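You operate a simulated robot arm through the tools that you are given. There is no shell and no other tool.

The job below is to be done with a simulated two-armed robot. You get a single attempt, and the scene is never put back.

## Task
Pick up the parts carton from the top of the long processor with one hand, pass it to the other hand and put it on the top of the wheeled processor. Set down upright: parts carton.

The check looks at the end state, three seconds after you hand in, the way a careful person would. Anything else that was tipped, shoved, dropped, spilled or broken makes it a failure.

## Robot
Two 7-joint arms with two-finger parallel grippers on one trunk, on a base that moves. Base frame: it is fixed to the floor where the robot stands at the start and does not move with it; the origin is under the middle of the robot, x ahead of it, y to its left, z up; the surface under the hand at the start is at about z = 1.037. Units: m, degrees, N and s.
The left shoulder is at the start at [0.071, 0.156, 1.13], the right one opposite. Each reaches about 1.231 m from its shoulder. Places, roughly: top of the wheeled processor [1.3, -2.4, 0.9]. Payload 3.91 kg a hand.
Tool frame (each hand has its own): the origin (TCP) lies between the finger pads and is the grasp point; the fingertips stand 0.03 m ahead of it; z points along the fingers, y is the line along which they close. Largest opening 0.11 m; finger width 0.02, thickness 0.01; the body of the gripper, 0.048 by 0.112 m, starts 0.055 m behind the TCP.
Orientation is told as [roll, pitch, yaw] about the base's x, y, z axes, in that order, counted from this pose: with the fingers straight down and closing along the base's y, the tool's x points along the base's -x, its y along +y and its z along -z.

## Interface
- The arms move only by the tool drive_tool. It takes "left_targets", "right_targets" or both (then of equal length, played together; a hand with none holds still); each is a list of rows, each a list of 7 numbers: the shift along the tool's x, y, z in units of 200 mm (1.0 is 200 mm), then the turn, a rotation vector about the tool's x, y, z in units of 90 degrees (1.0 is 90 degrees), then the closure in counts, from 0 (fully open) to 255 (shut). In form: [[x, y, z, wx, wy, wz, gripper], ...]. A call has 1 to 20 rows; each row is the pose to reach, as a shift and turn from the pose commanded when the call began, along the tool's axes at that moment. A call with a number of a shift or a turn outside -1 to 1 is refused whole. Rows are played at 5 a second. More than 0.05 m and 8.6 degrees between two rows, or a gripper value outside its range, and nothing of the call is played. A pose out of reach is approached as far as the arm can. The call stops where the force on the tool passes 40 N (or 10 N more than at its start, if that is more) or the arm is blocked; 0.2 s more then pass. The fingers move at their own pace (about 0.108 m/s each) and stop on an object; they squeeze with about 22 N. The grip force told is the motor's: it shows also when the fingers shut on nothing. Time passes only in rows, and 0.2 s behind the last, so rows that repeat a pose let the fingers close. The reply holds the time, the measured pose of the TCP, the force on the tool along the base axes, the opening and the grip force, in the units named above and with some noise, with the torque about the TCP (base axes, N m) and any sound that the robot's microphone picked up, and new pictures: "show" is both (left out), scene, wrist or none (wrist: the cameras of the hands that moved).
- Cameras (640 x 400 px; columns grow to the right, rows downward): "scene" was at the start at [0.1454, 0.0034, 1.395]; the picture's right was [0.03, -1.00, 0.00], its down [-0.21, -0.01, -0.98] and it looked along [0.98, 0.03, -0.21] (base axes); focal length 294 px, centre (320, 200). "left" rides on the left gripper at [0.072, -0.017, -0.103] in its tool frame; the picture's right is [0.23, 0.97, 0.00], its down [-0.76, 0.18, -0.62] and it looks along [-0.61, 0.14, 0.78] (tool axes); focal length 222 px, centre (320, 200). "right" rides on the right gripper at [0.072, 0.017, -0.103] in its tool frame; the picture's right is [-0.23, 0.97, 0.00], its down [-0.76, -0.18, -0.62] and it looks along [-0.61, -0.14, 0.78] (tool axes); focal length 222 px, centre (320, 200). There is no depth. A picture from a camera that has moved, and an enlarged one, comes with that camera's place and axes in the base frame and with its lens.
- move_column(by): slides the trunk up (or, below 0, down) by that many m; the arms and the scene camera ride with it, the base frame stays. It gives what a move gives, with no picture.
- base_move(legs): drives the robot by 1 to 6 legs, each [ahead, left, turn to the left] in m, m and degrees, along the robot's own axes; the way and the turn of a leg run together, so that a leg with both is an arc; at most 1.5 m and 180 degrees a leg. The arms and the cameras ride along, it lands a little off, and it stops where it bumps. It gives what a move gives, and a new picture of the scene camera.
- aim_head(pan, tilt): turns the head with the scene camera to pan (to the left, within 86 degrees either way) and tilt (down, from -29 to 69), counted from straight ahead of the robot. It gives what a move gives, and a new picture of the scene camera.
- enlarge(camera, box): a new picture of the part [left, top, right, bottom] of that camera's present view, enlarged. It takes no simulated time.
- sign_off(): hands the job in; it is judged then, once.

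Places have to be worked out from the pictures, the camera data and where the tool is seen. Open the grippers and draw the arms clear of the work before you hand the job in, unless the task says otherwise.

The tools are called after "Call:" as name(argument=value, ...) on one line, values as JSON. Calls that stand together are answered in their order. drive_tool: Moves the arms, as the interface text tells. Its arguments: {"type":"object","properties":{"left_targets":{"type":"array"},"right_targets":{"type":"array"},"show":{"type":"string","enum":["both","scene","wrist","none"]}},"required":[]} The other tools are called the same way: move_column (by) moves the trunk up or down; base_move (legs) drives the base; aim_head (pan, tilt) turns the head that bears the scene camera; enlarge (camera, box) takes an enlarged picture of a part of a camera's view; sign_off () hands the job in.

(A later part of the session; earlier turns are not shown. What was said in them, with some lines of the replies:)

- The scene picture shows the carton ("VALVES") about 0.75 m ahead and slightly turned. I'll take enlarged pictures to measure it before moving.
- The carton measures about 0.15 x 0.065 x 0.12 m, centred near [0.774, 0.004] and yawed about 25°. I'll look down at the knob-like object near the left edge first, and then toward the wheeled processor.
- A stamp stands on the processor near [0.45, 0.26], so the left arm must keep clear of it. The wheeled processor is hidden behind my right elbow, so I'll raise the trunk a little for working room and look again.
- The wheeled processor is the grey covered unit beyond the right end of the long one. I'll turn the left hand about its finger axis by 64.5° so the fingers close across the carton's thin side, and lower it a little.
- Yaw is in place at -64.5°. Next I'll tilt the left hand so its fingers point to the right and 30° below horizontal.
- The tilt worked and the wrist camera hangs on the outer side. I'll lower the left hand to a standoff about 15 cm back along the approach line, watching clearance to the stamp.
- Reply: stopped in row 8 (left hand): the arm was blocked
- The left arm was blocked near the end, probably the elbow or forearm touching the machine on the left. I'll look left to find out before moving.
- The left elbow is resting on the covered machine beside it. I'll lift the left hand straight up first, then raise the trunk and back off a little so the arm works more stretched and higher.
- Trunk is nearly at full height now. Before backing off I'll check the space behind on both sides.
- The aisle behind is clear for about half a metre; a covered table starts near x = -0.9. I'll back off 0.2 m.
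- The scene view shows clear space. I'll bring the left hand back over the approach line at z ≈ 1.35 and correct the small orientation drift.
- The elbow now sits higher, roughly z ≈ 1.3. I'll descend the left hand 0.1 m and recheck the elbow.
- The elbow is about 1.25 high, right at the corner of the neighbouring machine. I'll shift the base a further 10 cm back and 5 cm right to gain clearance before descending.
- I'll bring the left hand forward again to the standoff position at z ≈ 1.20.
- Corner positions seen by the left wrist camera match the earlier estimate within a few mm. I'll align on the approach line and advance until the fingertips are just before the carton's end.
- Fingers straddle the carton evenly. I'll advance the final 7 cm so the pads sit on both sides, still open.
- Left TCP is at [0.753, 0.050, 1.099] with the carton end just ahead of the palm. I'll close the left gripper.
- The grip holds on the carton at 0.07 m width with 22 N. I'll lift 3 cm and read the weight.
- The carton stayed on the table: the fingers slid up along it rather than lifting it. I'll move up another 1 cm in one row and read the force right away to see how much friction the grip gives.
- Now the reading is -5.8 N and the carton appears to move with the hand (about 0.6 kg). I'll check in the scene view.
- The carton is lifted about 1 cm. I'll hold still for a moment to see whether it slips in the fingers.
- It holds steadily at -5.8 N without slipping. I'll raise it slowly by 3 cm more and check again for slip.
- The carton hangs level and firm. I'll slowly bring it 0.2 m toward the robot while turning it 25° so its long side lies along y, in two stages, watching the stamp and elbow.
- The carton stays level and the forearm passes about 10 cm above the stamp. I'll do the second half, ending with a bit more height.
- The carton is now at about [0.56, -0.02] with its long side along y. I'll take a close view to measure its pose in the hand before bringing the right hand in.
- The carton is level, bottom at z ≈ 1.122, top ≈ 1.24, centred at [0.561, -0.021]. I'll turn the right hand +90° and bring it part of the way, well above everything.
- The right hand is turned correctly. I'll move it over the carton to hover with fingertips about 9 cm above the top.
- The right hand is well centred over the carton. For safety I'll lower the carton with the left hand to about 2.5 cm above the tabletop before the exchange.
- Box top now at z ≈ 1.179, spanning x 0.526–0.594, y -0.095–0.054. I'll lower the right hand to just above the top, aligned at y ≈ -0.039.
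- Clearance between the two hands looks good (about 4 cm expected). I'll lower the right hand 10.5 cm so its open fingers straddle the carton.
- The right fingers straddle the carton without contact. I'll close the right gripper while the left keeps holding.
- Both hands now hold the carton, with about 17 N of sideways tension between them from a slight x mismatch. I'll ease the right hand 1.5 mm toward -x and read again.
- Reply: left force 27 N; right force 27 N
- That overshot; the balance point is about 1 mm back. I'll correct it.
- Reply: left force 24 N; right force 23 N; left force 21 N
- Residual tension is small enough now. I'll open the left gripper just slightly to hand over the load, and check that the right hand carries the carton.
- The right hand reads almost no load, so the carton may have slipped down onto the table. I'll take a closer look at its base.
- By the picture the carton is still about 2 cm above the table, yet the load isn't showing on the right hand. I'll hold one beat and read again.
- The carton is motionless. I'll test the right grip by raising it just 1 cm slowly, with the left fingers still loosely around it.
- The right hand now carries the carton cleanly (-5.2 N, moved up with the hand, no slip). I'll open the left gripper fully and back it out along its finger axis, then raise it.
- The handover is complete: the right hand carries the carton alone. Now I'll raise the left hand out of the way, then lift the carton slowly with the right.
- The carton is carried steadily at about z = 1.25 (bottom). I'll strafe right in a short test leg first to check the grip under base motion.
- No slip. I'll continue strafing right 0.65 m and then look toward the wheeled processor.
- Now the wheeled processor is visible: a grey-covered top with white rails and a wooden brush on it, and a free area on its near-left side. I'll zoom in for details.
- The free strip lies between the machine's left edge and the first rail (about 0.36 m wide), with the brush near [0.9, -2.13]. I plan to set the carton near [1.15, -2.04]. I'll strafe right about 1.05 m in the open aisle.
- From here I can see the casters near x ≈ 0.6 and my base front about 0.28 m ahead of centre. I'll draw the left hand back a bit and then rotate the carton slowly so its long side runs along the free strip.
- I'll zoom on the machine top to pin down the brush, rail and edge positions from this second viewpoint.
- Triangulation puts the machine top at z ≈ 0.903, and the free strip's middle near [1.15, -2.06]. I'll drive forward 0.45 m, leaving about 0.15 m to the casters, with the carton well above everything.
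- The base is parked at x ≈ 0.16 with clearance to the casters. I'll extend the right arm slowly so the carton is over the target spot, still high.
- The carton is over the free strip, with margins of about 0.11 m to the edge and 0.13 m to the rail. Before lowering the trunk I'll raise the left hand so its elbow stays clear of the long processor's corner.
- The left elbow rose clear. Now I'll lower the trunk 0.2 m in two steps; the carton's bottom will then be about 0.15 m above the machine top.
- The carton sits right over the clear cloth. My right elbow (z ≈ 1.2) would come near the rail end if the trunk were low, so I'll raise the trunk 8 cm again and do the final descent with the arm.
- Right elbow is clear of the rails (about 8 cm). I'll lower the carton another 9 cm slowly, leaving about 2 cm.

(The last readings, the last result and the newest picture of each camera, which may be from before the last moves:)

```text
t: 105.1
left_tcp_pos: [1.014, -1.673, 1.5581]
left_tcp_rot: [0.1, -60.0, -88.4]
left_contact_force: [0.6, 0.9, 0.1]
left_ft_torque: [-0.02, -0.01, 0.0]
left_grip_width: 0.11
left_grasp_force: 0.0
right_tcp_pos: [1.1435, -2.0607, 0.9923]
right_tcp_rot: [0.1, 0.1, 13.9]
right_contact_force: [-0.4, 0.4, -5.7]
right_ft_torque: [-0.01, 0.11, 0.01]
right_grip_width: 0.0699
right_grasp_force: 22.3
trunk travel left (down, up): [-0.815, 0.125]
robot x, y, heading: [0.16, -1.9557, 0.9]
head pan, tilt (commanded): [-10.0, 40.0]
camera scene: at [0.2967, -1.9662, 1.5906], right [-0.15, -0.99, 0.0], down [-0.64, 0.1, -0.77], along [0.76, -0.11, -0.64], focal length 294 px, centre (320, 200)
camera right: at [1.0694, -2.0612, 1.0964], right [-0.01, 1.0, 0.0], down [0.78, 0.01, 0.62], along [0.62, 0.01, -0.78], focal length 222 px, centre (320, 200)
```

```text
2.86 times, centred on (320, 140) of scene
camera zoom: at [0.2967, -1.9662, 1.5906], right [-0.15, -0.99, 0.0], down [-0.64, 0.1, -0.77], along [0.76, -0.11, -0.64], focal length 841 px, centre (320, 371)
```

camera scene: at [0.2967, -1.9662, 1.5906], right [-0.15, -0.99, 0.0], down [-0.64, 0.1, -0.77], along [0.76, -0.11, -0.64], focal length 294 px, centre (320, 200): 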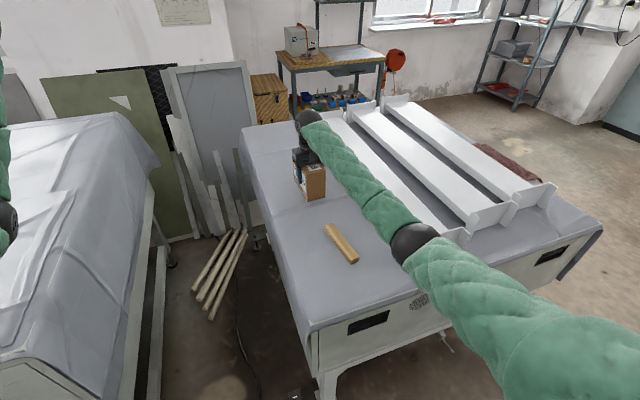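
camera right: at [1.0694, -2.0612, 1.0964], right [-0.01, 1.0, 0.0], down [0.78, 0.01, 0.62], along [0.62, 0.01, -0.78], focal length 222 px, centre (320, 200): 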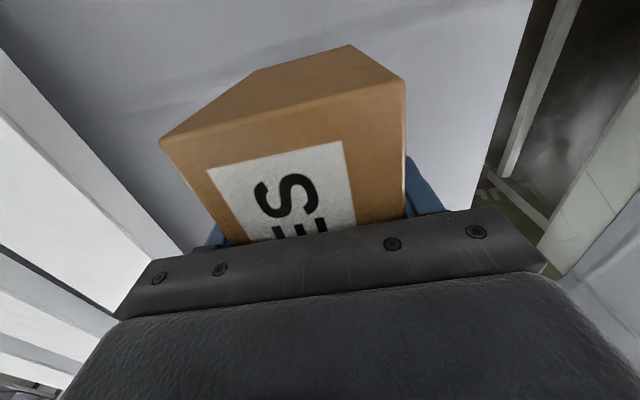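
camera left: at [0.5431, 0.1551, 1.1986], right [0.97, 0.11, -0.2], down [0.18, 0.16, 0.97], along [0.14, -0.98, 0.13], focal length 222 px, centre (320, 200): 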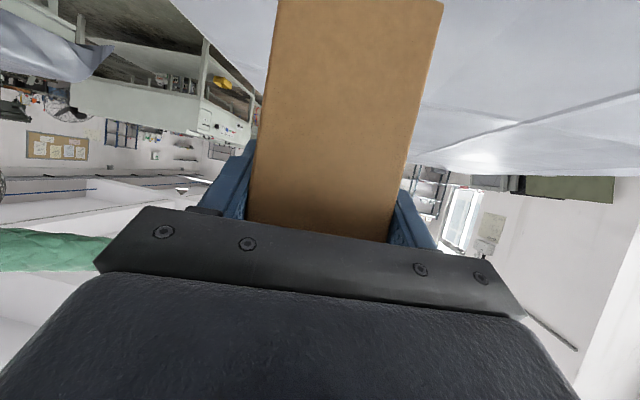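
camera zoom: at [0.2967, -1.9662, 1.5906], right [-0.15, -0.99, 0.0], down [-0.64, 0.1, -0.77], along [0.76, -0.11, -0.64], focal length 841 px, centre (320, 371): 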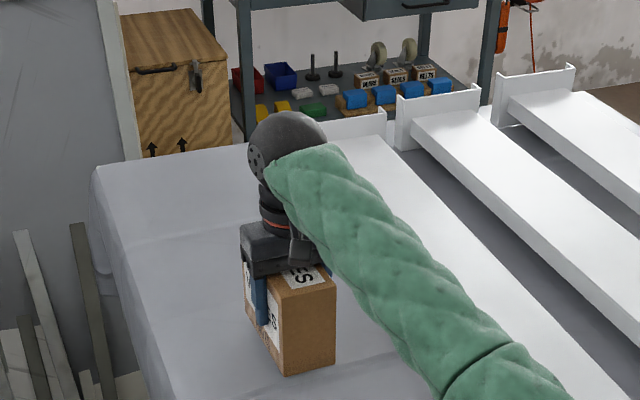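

Bottom is about 2 cm above the cloth. I'll lower in small 2 mm steps and watch for the load to come off.

Call:
drive_tool(right_targets=[[0, 0, 0.01, 0, 0, 0, 255], [0, 0, 0.02, 0, 0, 0, 255], [0, 0, 0.03, 0, 0, 0, 255], [0, 0, 0.04, 0, 0, 0, 255], [0, 0, 0.05, 0, 0, 0, 255], [0, 0, 0.06, 0, 0, 0, 255]], show="none")

Call:
enlarge(camera="scene", box=[280, 130, 360, 220])

```text
t: 106.5
left_tcp_pos: [1.0131, -1.6736, 1.5561]
left_tcp_rot: [0.0, -60.0, -88.4]
left_contact_force: [-0.8, 0.3, 0.0]
left_ft_torque: [0.01, 0.0, 0.02]
left_grip_width: 0.1102
left_grasp_force: 0.0
right_tcp_pos: [1.1436, -2.0613, 0.9807]
right_tcp_rot: [-0.1, 0.1, 14.0]
right_contact_force: [-0.6, 0.0, -6.1]
right_ft_torque: [-0.04, 0.1, -0.03]
right_grip_width: 0.07
right_grasp_force: 22.8
trunk travel left (down, up): [-0.815, 0.125]
robot x, y, heading: [0.1575, -1.9568, 1.3]
head pan, tilt (commanded): [-10.0, 40.0]
```

```text
4.44 times, centred on (320, 175) of scene
camera zoom: at [0.2968, -1.9662, 1.5906], right [-0.15, -0.99, 0.0], down [-0.64, 0.1, -0.77], along [0.76, -0.11, -0.64], focal length 1308 px, centre (320, 311)
```

zoom: 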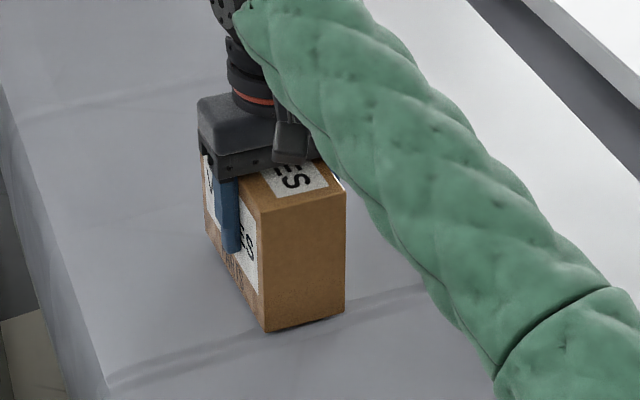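

Still carrying the full weight. Continuing down in small steps.

Call:
drive_tool(right_targets=[[0, 0, 0.0075, 0, 0, 0, 255], [0, 0, 0.015, 0, 0, 0, 255], [0, 0, 0.0225, 0, 0, 0, 255], [0, 0, 0.03, 0, 0, 0, 255]], show="none")

```text
t: 107.5
left_tcp_pos: [1.015, -1.6732, 1.5574]
left_tcp_rot: [0.0, -60.0, -88.5]
left_contact_force: [0.2, 0.5, 0.3]
left_ft_torque: [0.01, 0.0, 0.01]
left_grip_width: 0.1102
left_grasp_force: 0.0
right_tcp_pos: [1.1418, -2.0613, 0.9742]
right_tcp_rot: [0.1, 0.1, 14.0]
right_contact_force: [-0.3, -0.1, -5.7]
right_ft_torque: [0.01, 0.09, 0.01]
right_grip_width: 0.0698
right_grasp_force: 22.3
trunk travel left (down, up): [-0.815, 0.125]
robot x, y, heading: [0.1572, -1.9576, 1.1]
head pan, tilt (commanded): [-10.0, 40.0]
```

Call:
drive_tool(right_targets=[[0, 0, 0.0075, 0, 0, 0, 255], [0, 0, 0.015, 0, 0, 0, 255], [0, 0, 0.0225, 0, 0, 0, 255]], show="none")

```text
t: 108.3
left_tcp_pos: [1.0117, -1.6731, 1.56]
left_tcp_rot: [0.1, -60.0, -88.5]
left_contact_force: [-1.3, 0.8, 0.3]
left_ft_torque: [0.0, 0.0, -0.01]
left_grip_width: 0.1101
left_grasp_force: 0.0
right_tcp_pos: [1.1419, -2.0605, 0.9716]
right_tcp_rot: [0.0, -0.1, 13.9]
right_contact_force: [6.8, -3.0, 12.5]
right_ft_torque: [-0.13, 0.49, 0.13]
right_grip_width: 0.0699
right_grasp_force: 22.2
trunk travel left (down, up): [-0.815, 0.125]
robot x, y, heading: [0.1549, -1.9575, 1.4]
head pan, tilt (commanded): [-10.0, 40.0]
```

Contact with the surface is now felt (+12.5 N). I'll ease up about 1.5 mm to unload the press before releasing.

Call:
drive_tool(right_targets=[[0, 0, -0.004, 0, 0, 0, 255], [0, 0, -0.007, 0, 0, 0, 255], [0, 0, -0.007, 0, 0, 0, 255]], show="wrist")

Call:
enlarge(camera="scene", box=[280, 130, 360, 220])

```text
t: 109.1
left_tcp_pos: [1.0125, -1.6736, 1.5595]
left_tcp_rot: [0.1, -60.0, -88.5]
left_contact_force: [0.1, 0.0, 0.0]
left_ft_torque: [0.0, -0.03, 0.01]
left_grip_width: 0.1097
left_grasp_force: 0.1
right_tcp_pos: [1.1412, -2.0606, 0.9726]
right_tcp_rot: [0.0, 0.0, 13.8]
right_contact_force: [8.5, -1.7, 16.8]
right_ft_torque: [-0.04, -0.26, -0.08]
right_grip_width: 0.0699
right_grasp_force: 22.1
trunk travel left (down, up): [-0.815, 0.125]
robot x, y, heading: [0.1586, -1.9547, 1.2]
head pan, tilt (commanded): [-10.0, 40.0]
camera right: at [1.0671, -2.0612, 1.0756], right [-0.01, 1.0, 0.0], down [0.78, 0.01, 0.62], along [0.62, 0.01, -0.78], focal length 222 px, centre (320, 200)
```

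right: 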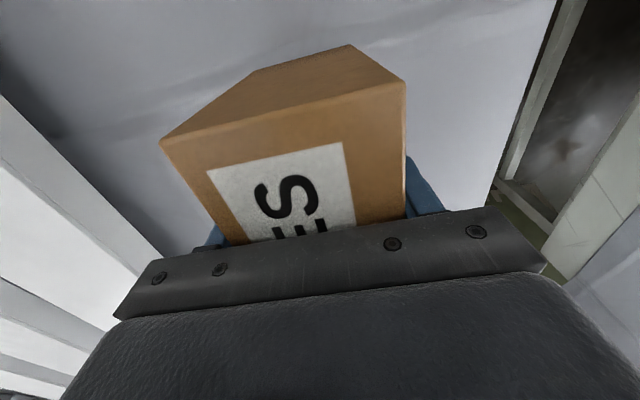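

```text
4.44 times, centred on (320, 175) of scene
camera zoom: at [0.295, -1.9662, 1.5909], right [-0.15, -0.99, 0.0], down [-0.64, 0.1, -0.77], along [0.76, -0.11, -0.64], focal length 1308 px, centre (320, 311)
```

zoom: 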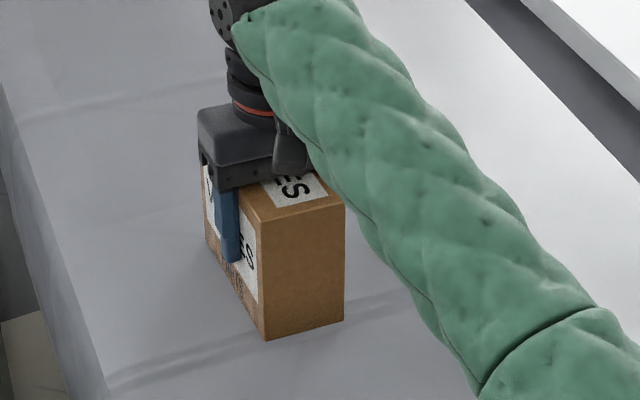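

The press force is still +17 N; I'll ease up another 2 mm.

Call:
drive_tool(right_targets=[[0, 0, -0.005, 0, 0, 0, 255], [0, 0, -0.01, 0, 0, 0, 255], [0, 0, -0.01, 0, 0, 0, 255]], show="none")

```text
t: 109.9
left_tcp_pos: [1.0122, -1.6726, 1.5585]
left_tcp_rot: [0.1, -59.9, -88.4]
left_contact_force: [-0.4, 0.7, 0.0]
left_ft_torque: [0.02, 0.01, 0.03]
left_grip_width: 0.11
left_grasp_force: 0.0
right_tcp_pos: [1.1414, -2.0599, 0.9724]
right_tcp_rot: [0.0, 0.2, 14.0]
right_contact_force: [1.3, 2.3, 0.5]
right_ft_torque: [0.31, -0.6, 0.21]
right_grip_width: 0.0696
right_grasp_force: 22.1
trunk travel left (down, up): [-0.815, 0.125]
robot x, y, heading: [0.1625, -1.9552, 1.2]
head pan, tilt (commanded): [-10.0, 40.0]
```

The tool is now unloaded (0.5 N), so the carton rests on the surface. I'll open the right gripper gradually.

Call:
drive_tool(right_targets=[[0, 0, 0, 0, 0, 0, 90], [0, 0, 0, 0, 0, 0, 80], [0, 0, 0, 0, 0, 0, 60], [0, 0, 0, 0, 0, 0, 30], [0, 0, 0, 0, 0, 0, 0], [0, 0, 0, 0, 0, 0, 0]], show="both")

Call:
enlarge(camera="scene", box=[280, 130, 360, 220])

```text
t: 111.3
left_tcp_pos: [1.0144, -1.6742, 1.5584]
left_tcp_rot: [0.1, -60.0, -88.4]
left_contact_force: [0.1, 1.0, 0.3]
left_ft_torque: [-0.01, 0.0, -0.01]
left_grip_width: 0.1101
left_grasp_force: 0.0
right_tcp_pos: [1.1424, -2.0618, 0.9728]
right_tcp_rot: [-0.1, 0.1, 13.9]
right_contact_force: [0.5, 0.0, -0.5]
right_ft_torque: [0.02, 0.0, -0.02]
right_grip_width: 0.11
right_grasp_force: 0.1
trunk travel left (down, up): [-0.815, 0.125]
robot x, y, heading: [0.1607, -1.9575, 1.3]
head pan, tilt (commanded): [-10.0, 40.0]
camera scene: at [0.2961, -1.9662, 1.5907], right [-0.15, -0.99, 0.0], down [-0.64, 0.1, -0.77], along [0.76, -0.11, -0.64], focal length 294 px, centre (320, 200)
camera right: at [1.0679, -2.0619, 1.0768], right [-0.01, 1.0, 0.0], down [0.78, 0.01, 0.62], along [0.62, 0.01, -0.78], focal length 222 px, centre (320, 200)
```

scene: 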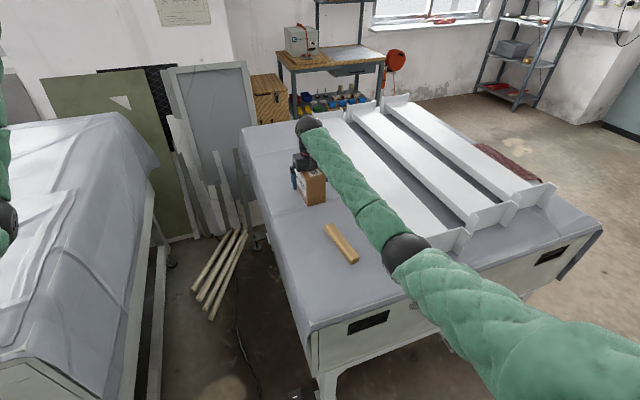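
right: 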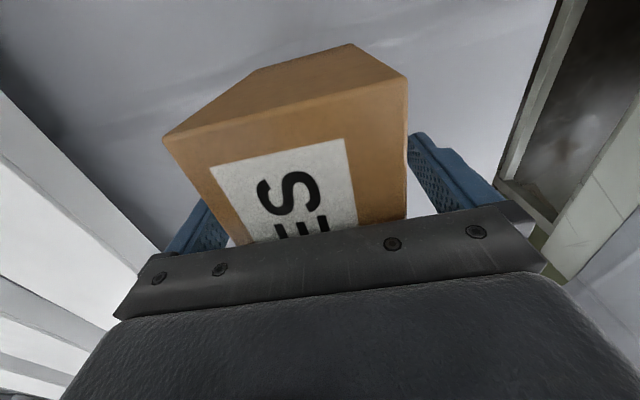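

```text
4.44 times, centred on (320, 175) of scene
camera zoom: at [0.2961, -1.9662, 1.5907], right [-0.15, -0.99, 0.0], down [-0.64, 0.1, -0.77], along [0.76, -0.11, -0.64], focal length 1308 px, centre (320, 311)
```

zoom: 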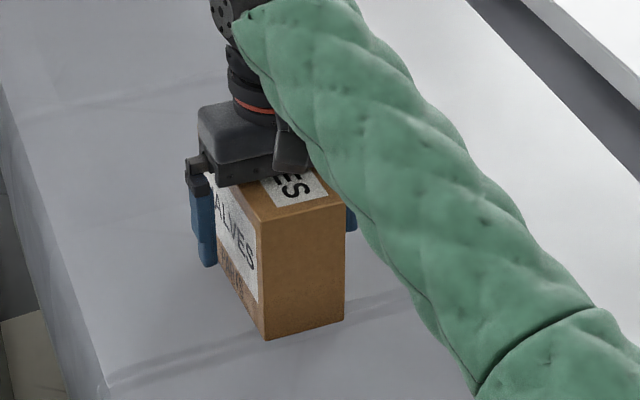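

The carton stands free between the open fingers. I'll raise the right hand straight up.

Call:
drive_tool(right_targets=[[0, 0, -0.05, 0, 0, 0, 0], [0, 0, -0.12, 0, 0, 0, 0], [0, 0, -0.22, 0, 0, 0, 0], [0, 0, -0.32, 0, 0, 0, 0], [0, 0, -0.44, 0, 0, 0, 0], [0, 0, -0.58, 0, 0, 0, 0], [0, 0, -0.72, 0, 0, 0, 0], [0, 0, -0.86, 0, 0, 0, 0], [0, 0, -1.0, 0, 0, 0, 0], [0, 0, -1.0, 0, 0, 0, 0]], show="both")

Call:
enlarge(camera="scene", box=[230, 60, 470, 240])

```text
t: 113.5
left_tcp_pos: [1.0124, -1.6725, 1.5587]
left_tcp_rot: [0.1, -59.9, -88.4]
left_contact_force: [0.1, -0.7, 0.1]
left_ft_torque: [-0.02, 0.0, 0.03]
left_grip_width: 0.11
left_grasp_force: 0.0
right_tcp_pos: [1.1405, -2.0605, 1.1733]
right_tcp_rot: [0.0, 0.1, 13.9]
right_contact_force: [0.3, -0.3, 0.2]
right_ft_torque: [-0.03, 0.02, -0.01]
right_grip_width: 0.11
right_grasp_force: 0.0
trunk travel left (down, up): [-0.815, 0.125]
robot x, y, heading: [0.1589, -1.955, 1.4]
head pan, tilt (commanded): [-10.0, 40.0]
camera scene: at [0.2963, -1.9663, 1.5907], right [-0.15, -0.99, 0.0], down [-0.64, 0.1, -0.77], along [0.76, -0.11, -0.64], focal length 294 px, centre (320, 200)
camera right: at [1.0666, -2.0605, 1.2767], right [-0.01, 1.0, 0.0], down [0.78, 0.01, 0.62], along [0.62, 0.01, -0.78], focal length 222 px, centre (320, 200)
```

scene: 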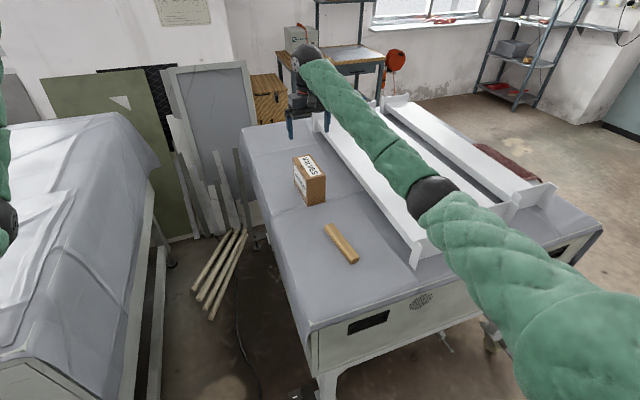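
right: 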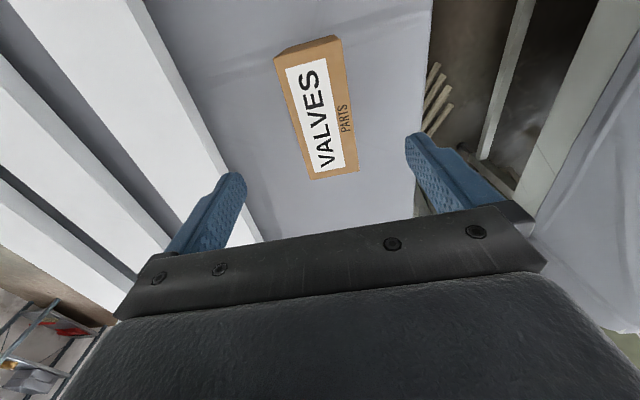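

```text
2.22 times, centred on (350, 150) of scene
camera zoom: at [0.2963, -1.9663, 1.5907], right [-0.15, -0.99, 0.0], down [-0.64, 0.1, -0.77], along [0.76, -0.11, -0.64], focal length 654 px, centre (253, 311)
```

zoom: 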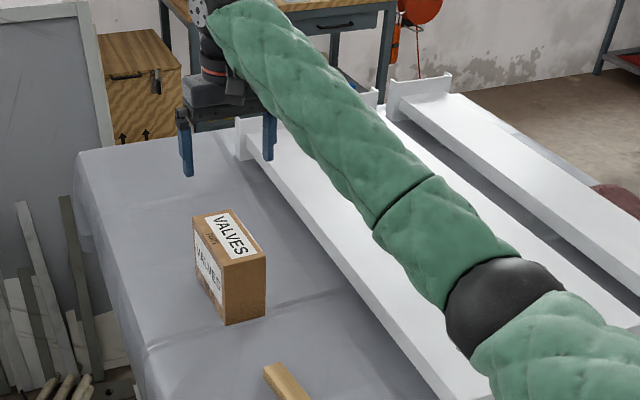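

The carton stands upright on the wheeled processor, clear of the rail, brush and edge. I'll raise the right hand further and back the robot off.

Call:
drive_tool(right_targets=[[0, 0, -0.15, 0, 0, 0, 0], [0, 0, -0.3, 0, 0, 0, 0], [0, 0, -0.45, 0, 0, 0, 0], [0, 0, -0.6, 0, 0, 0, 0], [0, 0, -0.75, 0, 0, 0, 0], [0, 0, -0.75, 0, 0, 0, 0]], show="none")

Call:
base_move(legs=[[-0.4, 0, 0]])

Call:
enlarge(camera="scene", box=[240, 60, 480, 240])

```text
t: 114.9
left_tcp_pos: [1.0131, -1.6739, 1.5592]
left_tcp_rot: [0.0, -60.1, -88.3]
left_contact_force: [0.0, 0.1, 1.0]
left_ft_torque: [0.0, -0.03, -0.01]
left_grip_width: 0.1102
left_grasp_force: 0.0
right_tcp_pos: [1.1431, -2.0622, 1.3245]
right_tcp_rot: [0.1, 0.2, 13.9]
right_contact_force: [0.6, 0.3, -0.4]
right_ft_torque: [-0.02, 0.02, -0.03]
right_grip_width: 0.1099
right_grasp_force: 0.0
trunk travel left (down, up): [-0.815, 0.125]
robot x, y, heading: [0.1605, -1.9569, 1.3]
head pan, tilt (commanded): [-10.0, 40.0]
```

```text
t: 117.4
left_tcp_pos: [0.6101, -1.6881, 1.5596]
left_tcp_rot: [-0.1, -60.0, -88.7]
left_contact_force: [0.6, -0.2, 0.0]
left_ft_torque: [-0.02, -0.02, 0.0]
left_grip_width: 0.1099
left_grasp_force: 0.0
right_tcp_pos: [0.7377, -2.0783, 1.3234]
right_tcp_rot: [0.0, 0.1, 13.5]
right_contact_force: [0.4, -0.7, -0.3]
right_ft_torque: [-0.01, 0.02, -0.01]
right_grip_width: 0.1101
right_grasp_force: 0.1
trunk travel left (down, up): [-0.815, 0.125]
robot x, y, heading: [-0.2452, -1.9645, 1.0]
head pan, tilt (commanded): [-10.0, 40.0]
camera scene: at [-0.1082, -1.9755, 1.5906], right [-0.16, -0.99, 0.0], down [-0.64, 0.1, -0.77], along [0.76, -0.12, -0.64], focal length 294 px, centre (320, 200)
```

scene: 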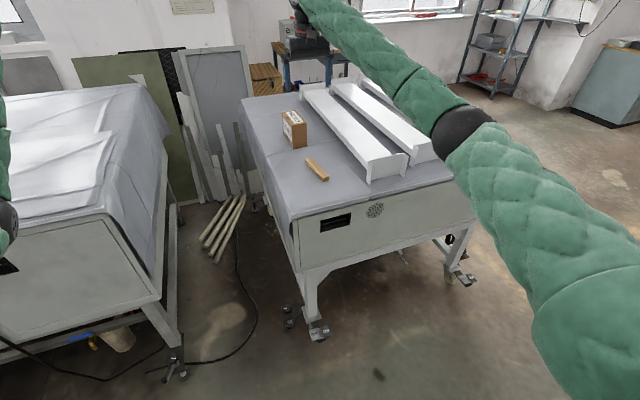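

```text
2.22 times, centred on (360, 150) of scene
camera zoom: at [-0.1082, -1.9755, 1.5906], right [-0.16, -0.99, 0.0], down [-0.64, 0.1, -0.77], along [0.76, -0.12, -0.64], focal length 654 px, centre (231, 311)
```

zoom: 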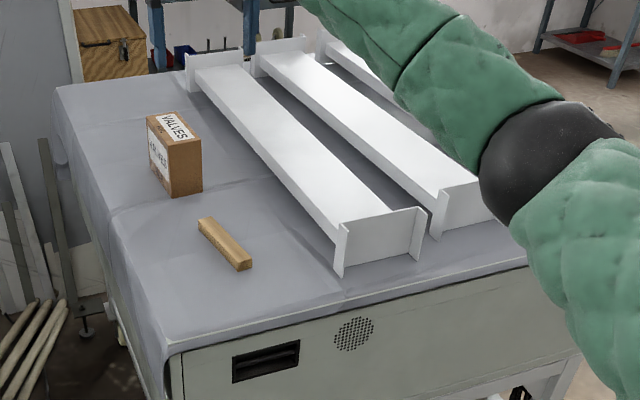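

Everything on the wheeled processor is in place. As a last check I'll look back toward the long processor and the stamp.

Call:
aim_head(pan=65, tilt=15)

```text
t: 118.9
left_tcp_pos: [0.6112, -1.6876, 1.5584]
left_tcp_rot: [0.0, -59.9, -88.7]
left_contact_force: [-0.3, -0.2, 0.5]
left_ft_torque: [0.02, -0.02, 0.02]
left_grip_width: 0.1101
left_grasp_force: 0.1
right_tcp_pos: [0.737, -2.0774, 1.3247]
right_tcp_rot: [0.1, 0.0, 13.5]
right_contact_force: [0.8, -0.6, -0.2]
right_ft_torque: [0.0, 0.0, -0.02]
right_grip_width: 0.11
right_grasp_force: 0.0
trunk travel left (down, up): [-0.815, 0.125]
robot x, y, heading: [-0.2441, -1.9652, 1.0]
head pan, tilt (commanded): [65.0, 15.0]
camera scene: at [-0.1544, -1.877, 1.6303], right [0.91, -0.41, 0.0], down [-0.11, -0.24, -0.97], along [0.39, 0.88, -0.26], focal length 294 px, centre (320, 200)
```

scene: 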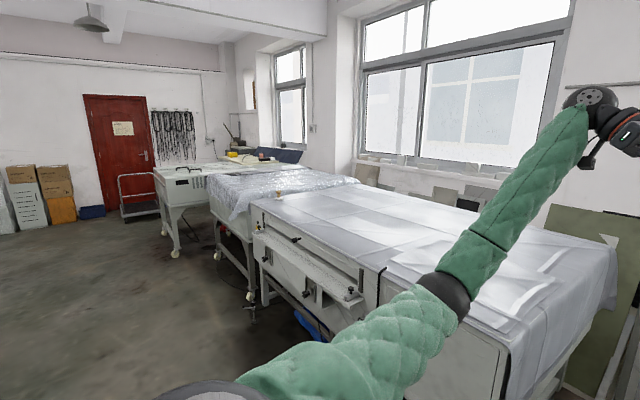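

Call:
enlarge(camera="scene", box=[240, 180, 360, 260])

```text
5.00 times, centred on (300, 220) of scene
camera zoom: at [-0.1544, -1.877, 1.6303], right [0.91, -0.41, 0.0], down [-0.11, -0.24, -0.97], along [0.39, 0.88, -0.26], focal length 1471 px, centre (420, 100)
```

zoom: 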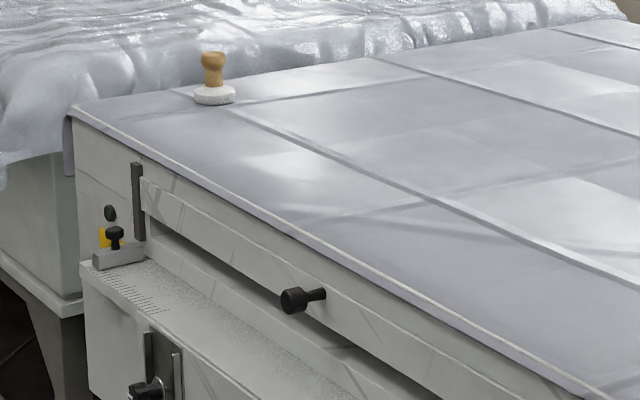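

The stamp still stands where it was, the carton is upright on the wheeled processor, and both grippers are open and clear. I'm handing the job in.

Call:
sign_off()

```text
The job is handed in.
```

The parts carton is standing upright on the wheeled processor. I picked it up with the left hand, passed it to the right hand over the long processor, and set it down from there. I've handed the job in, but the check's verdict hasn't come back.

- **Where it stands:** it is in the free strip between the machine's left edge and the first white rail. It has roughly 0.11 m to the edge, 0.13 m to the rail and 0.09 m to the wooden brush.
- **Other objects:** the brush and rails look undisturbed in the last pictures. The stamp on the long processor is still standing where it was.
- **Contact with the neighbouring machine:** early on, my left elbow came down on the covered machine to the left of the long processor. The arm stopped and the robot's base shifted slightly. I lifted off straight away and saw no change to that machine in the pictures.
- **Slip at pickup:** the left fingers slid about 3 cm up the carton on the first lift, while it was still on the table. After that it was held firmly and never dropped.

Both grippers are open and the robot is backed off from the machine.
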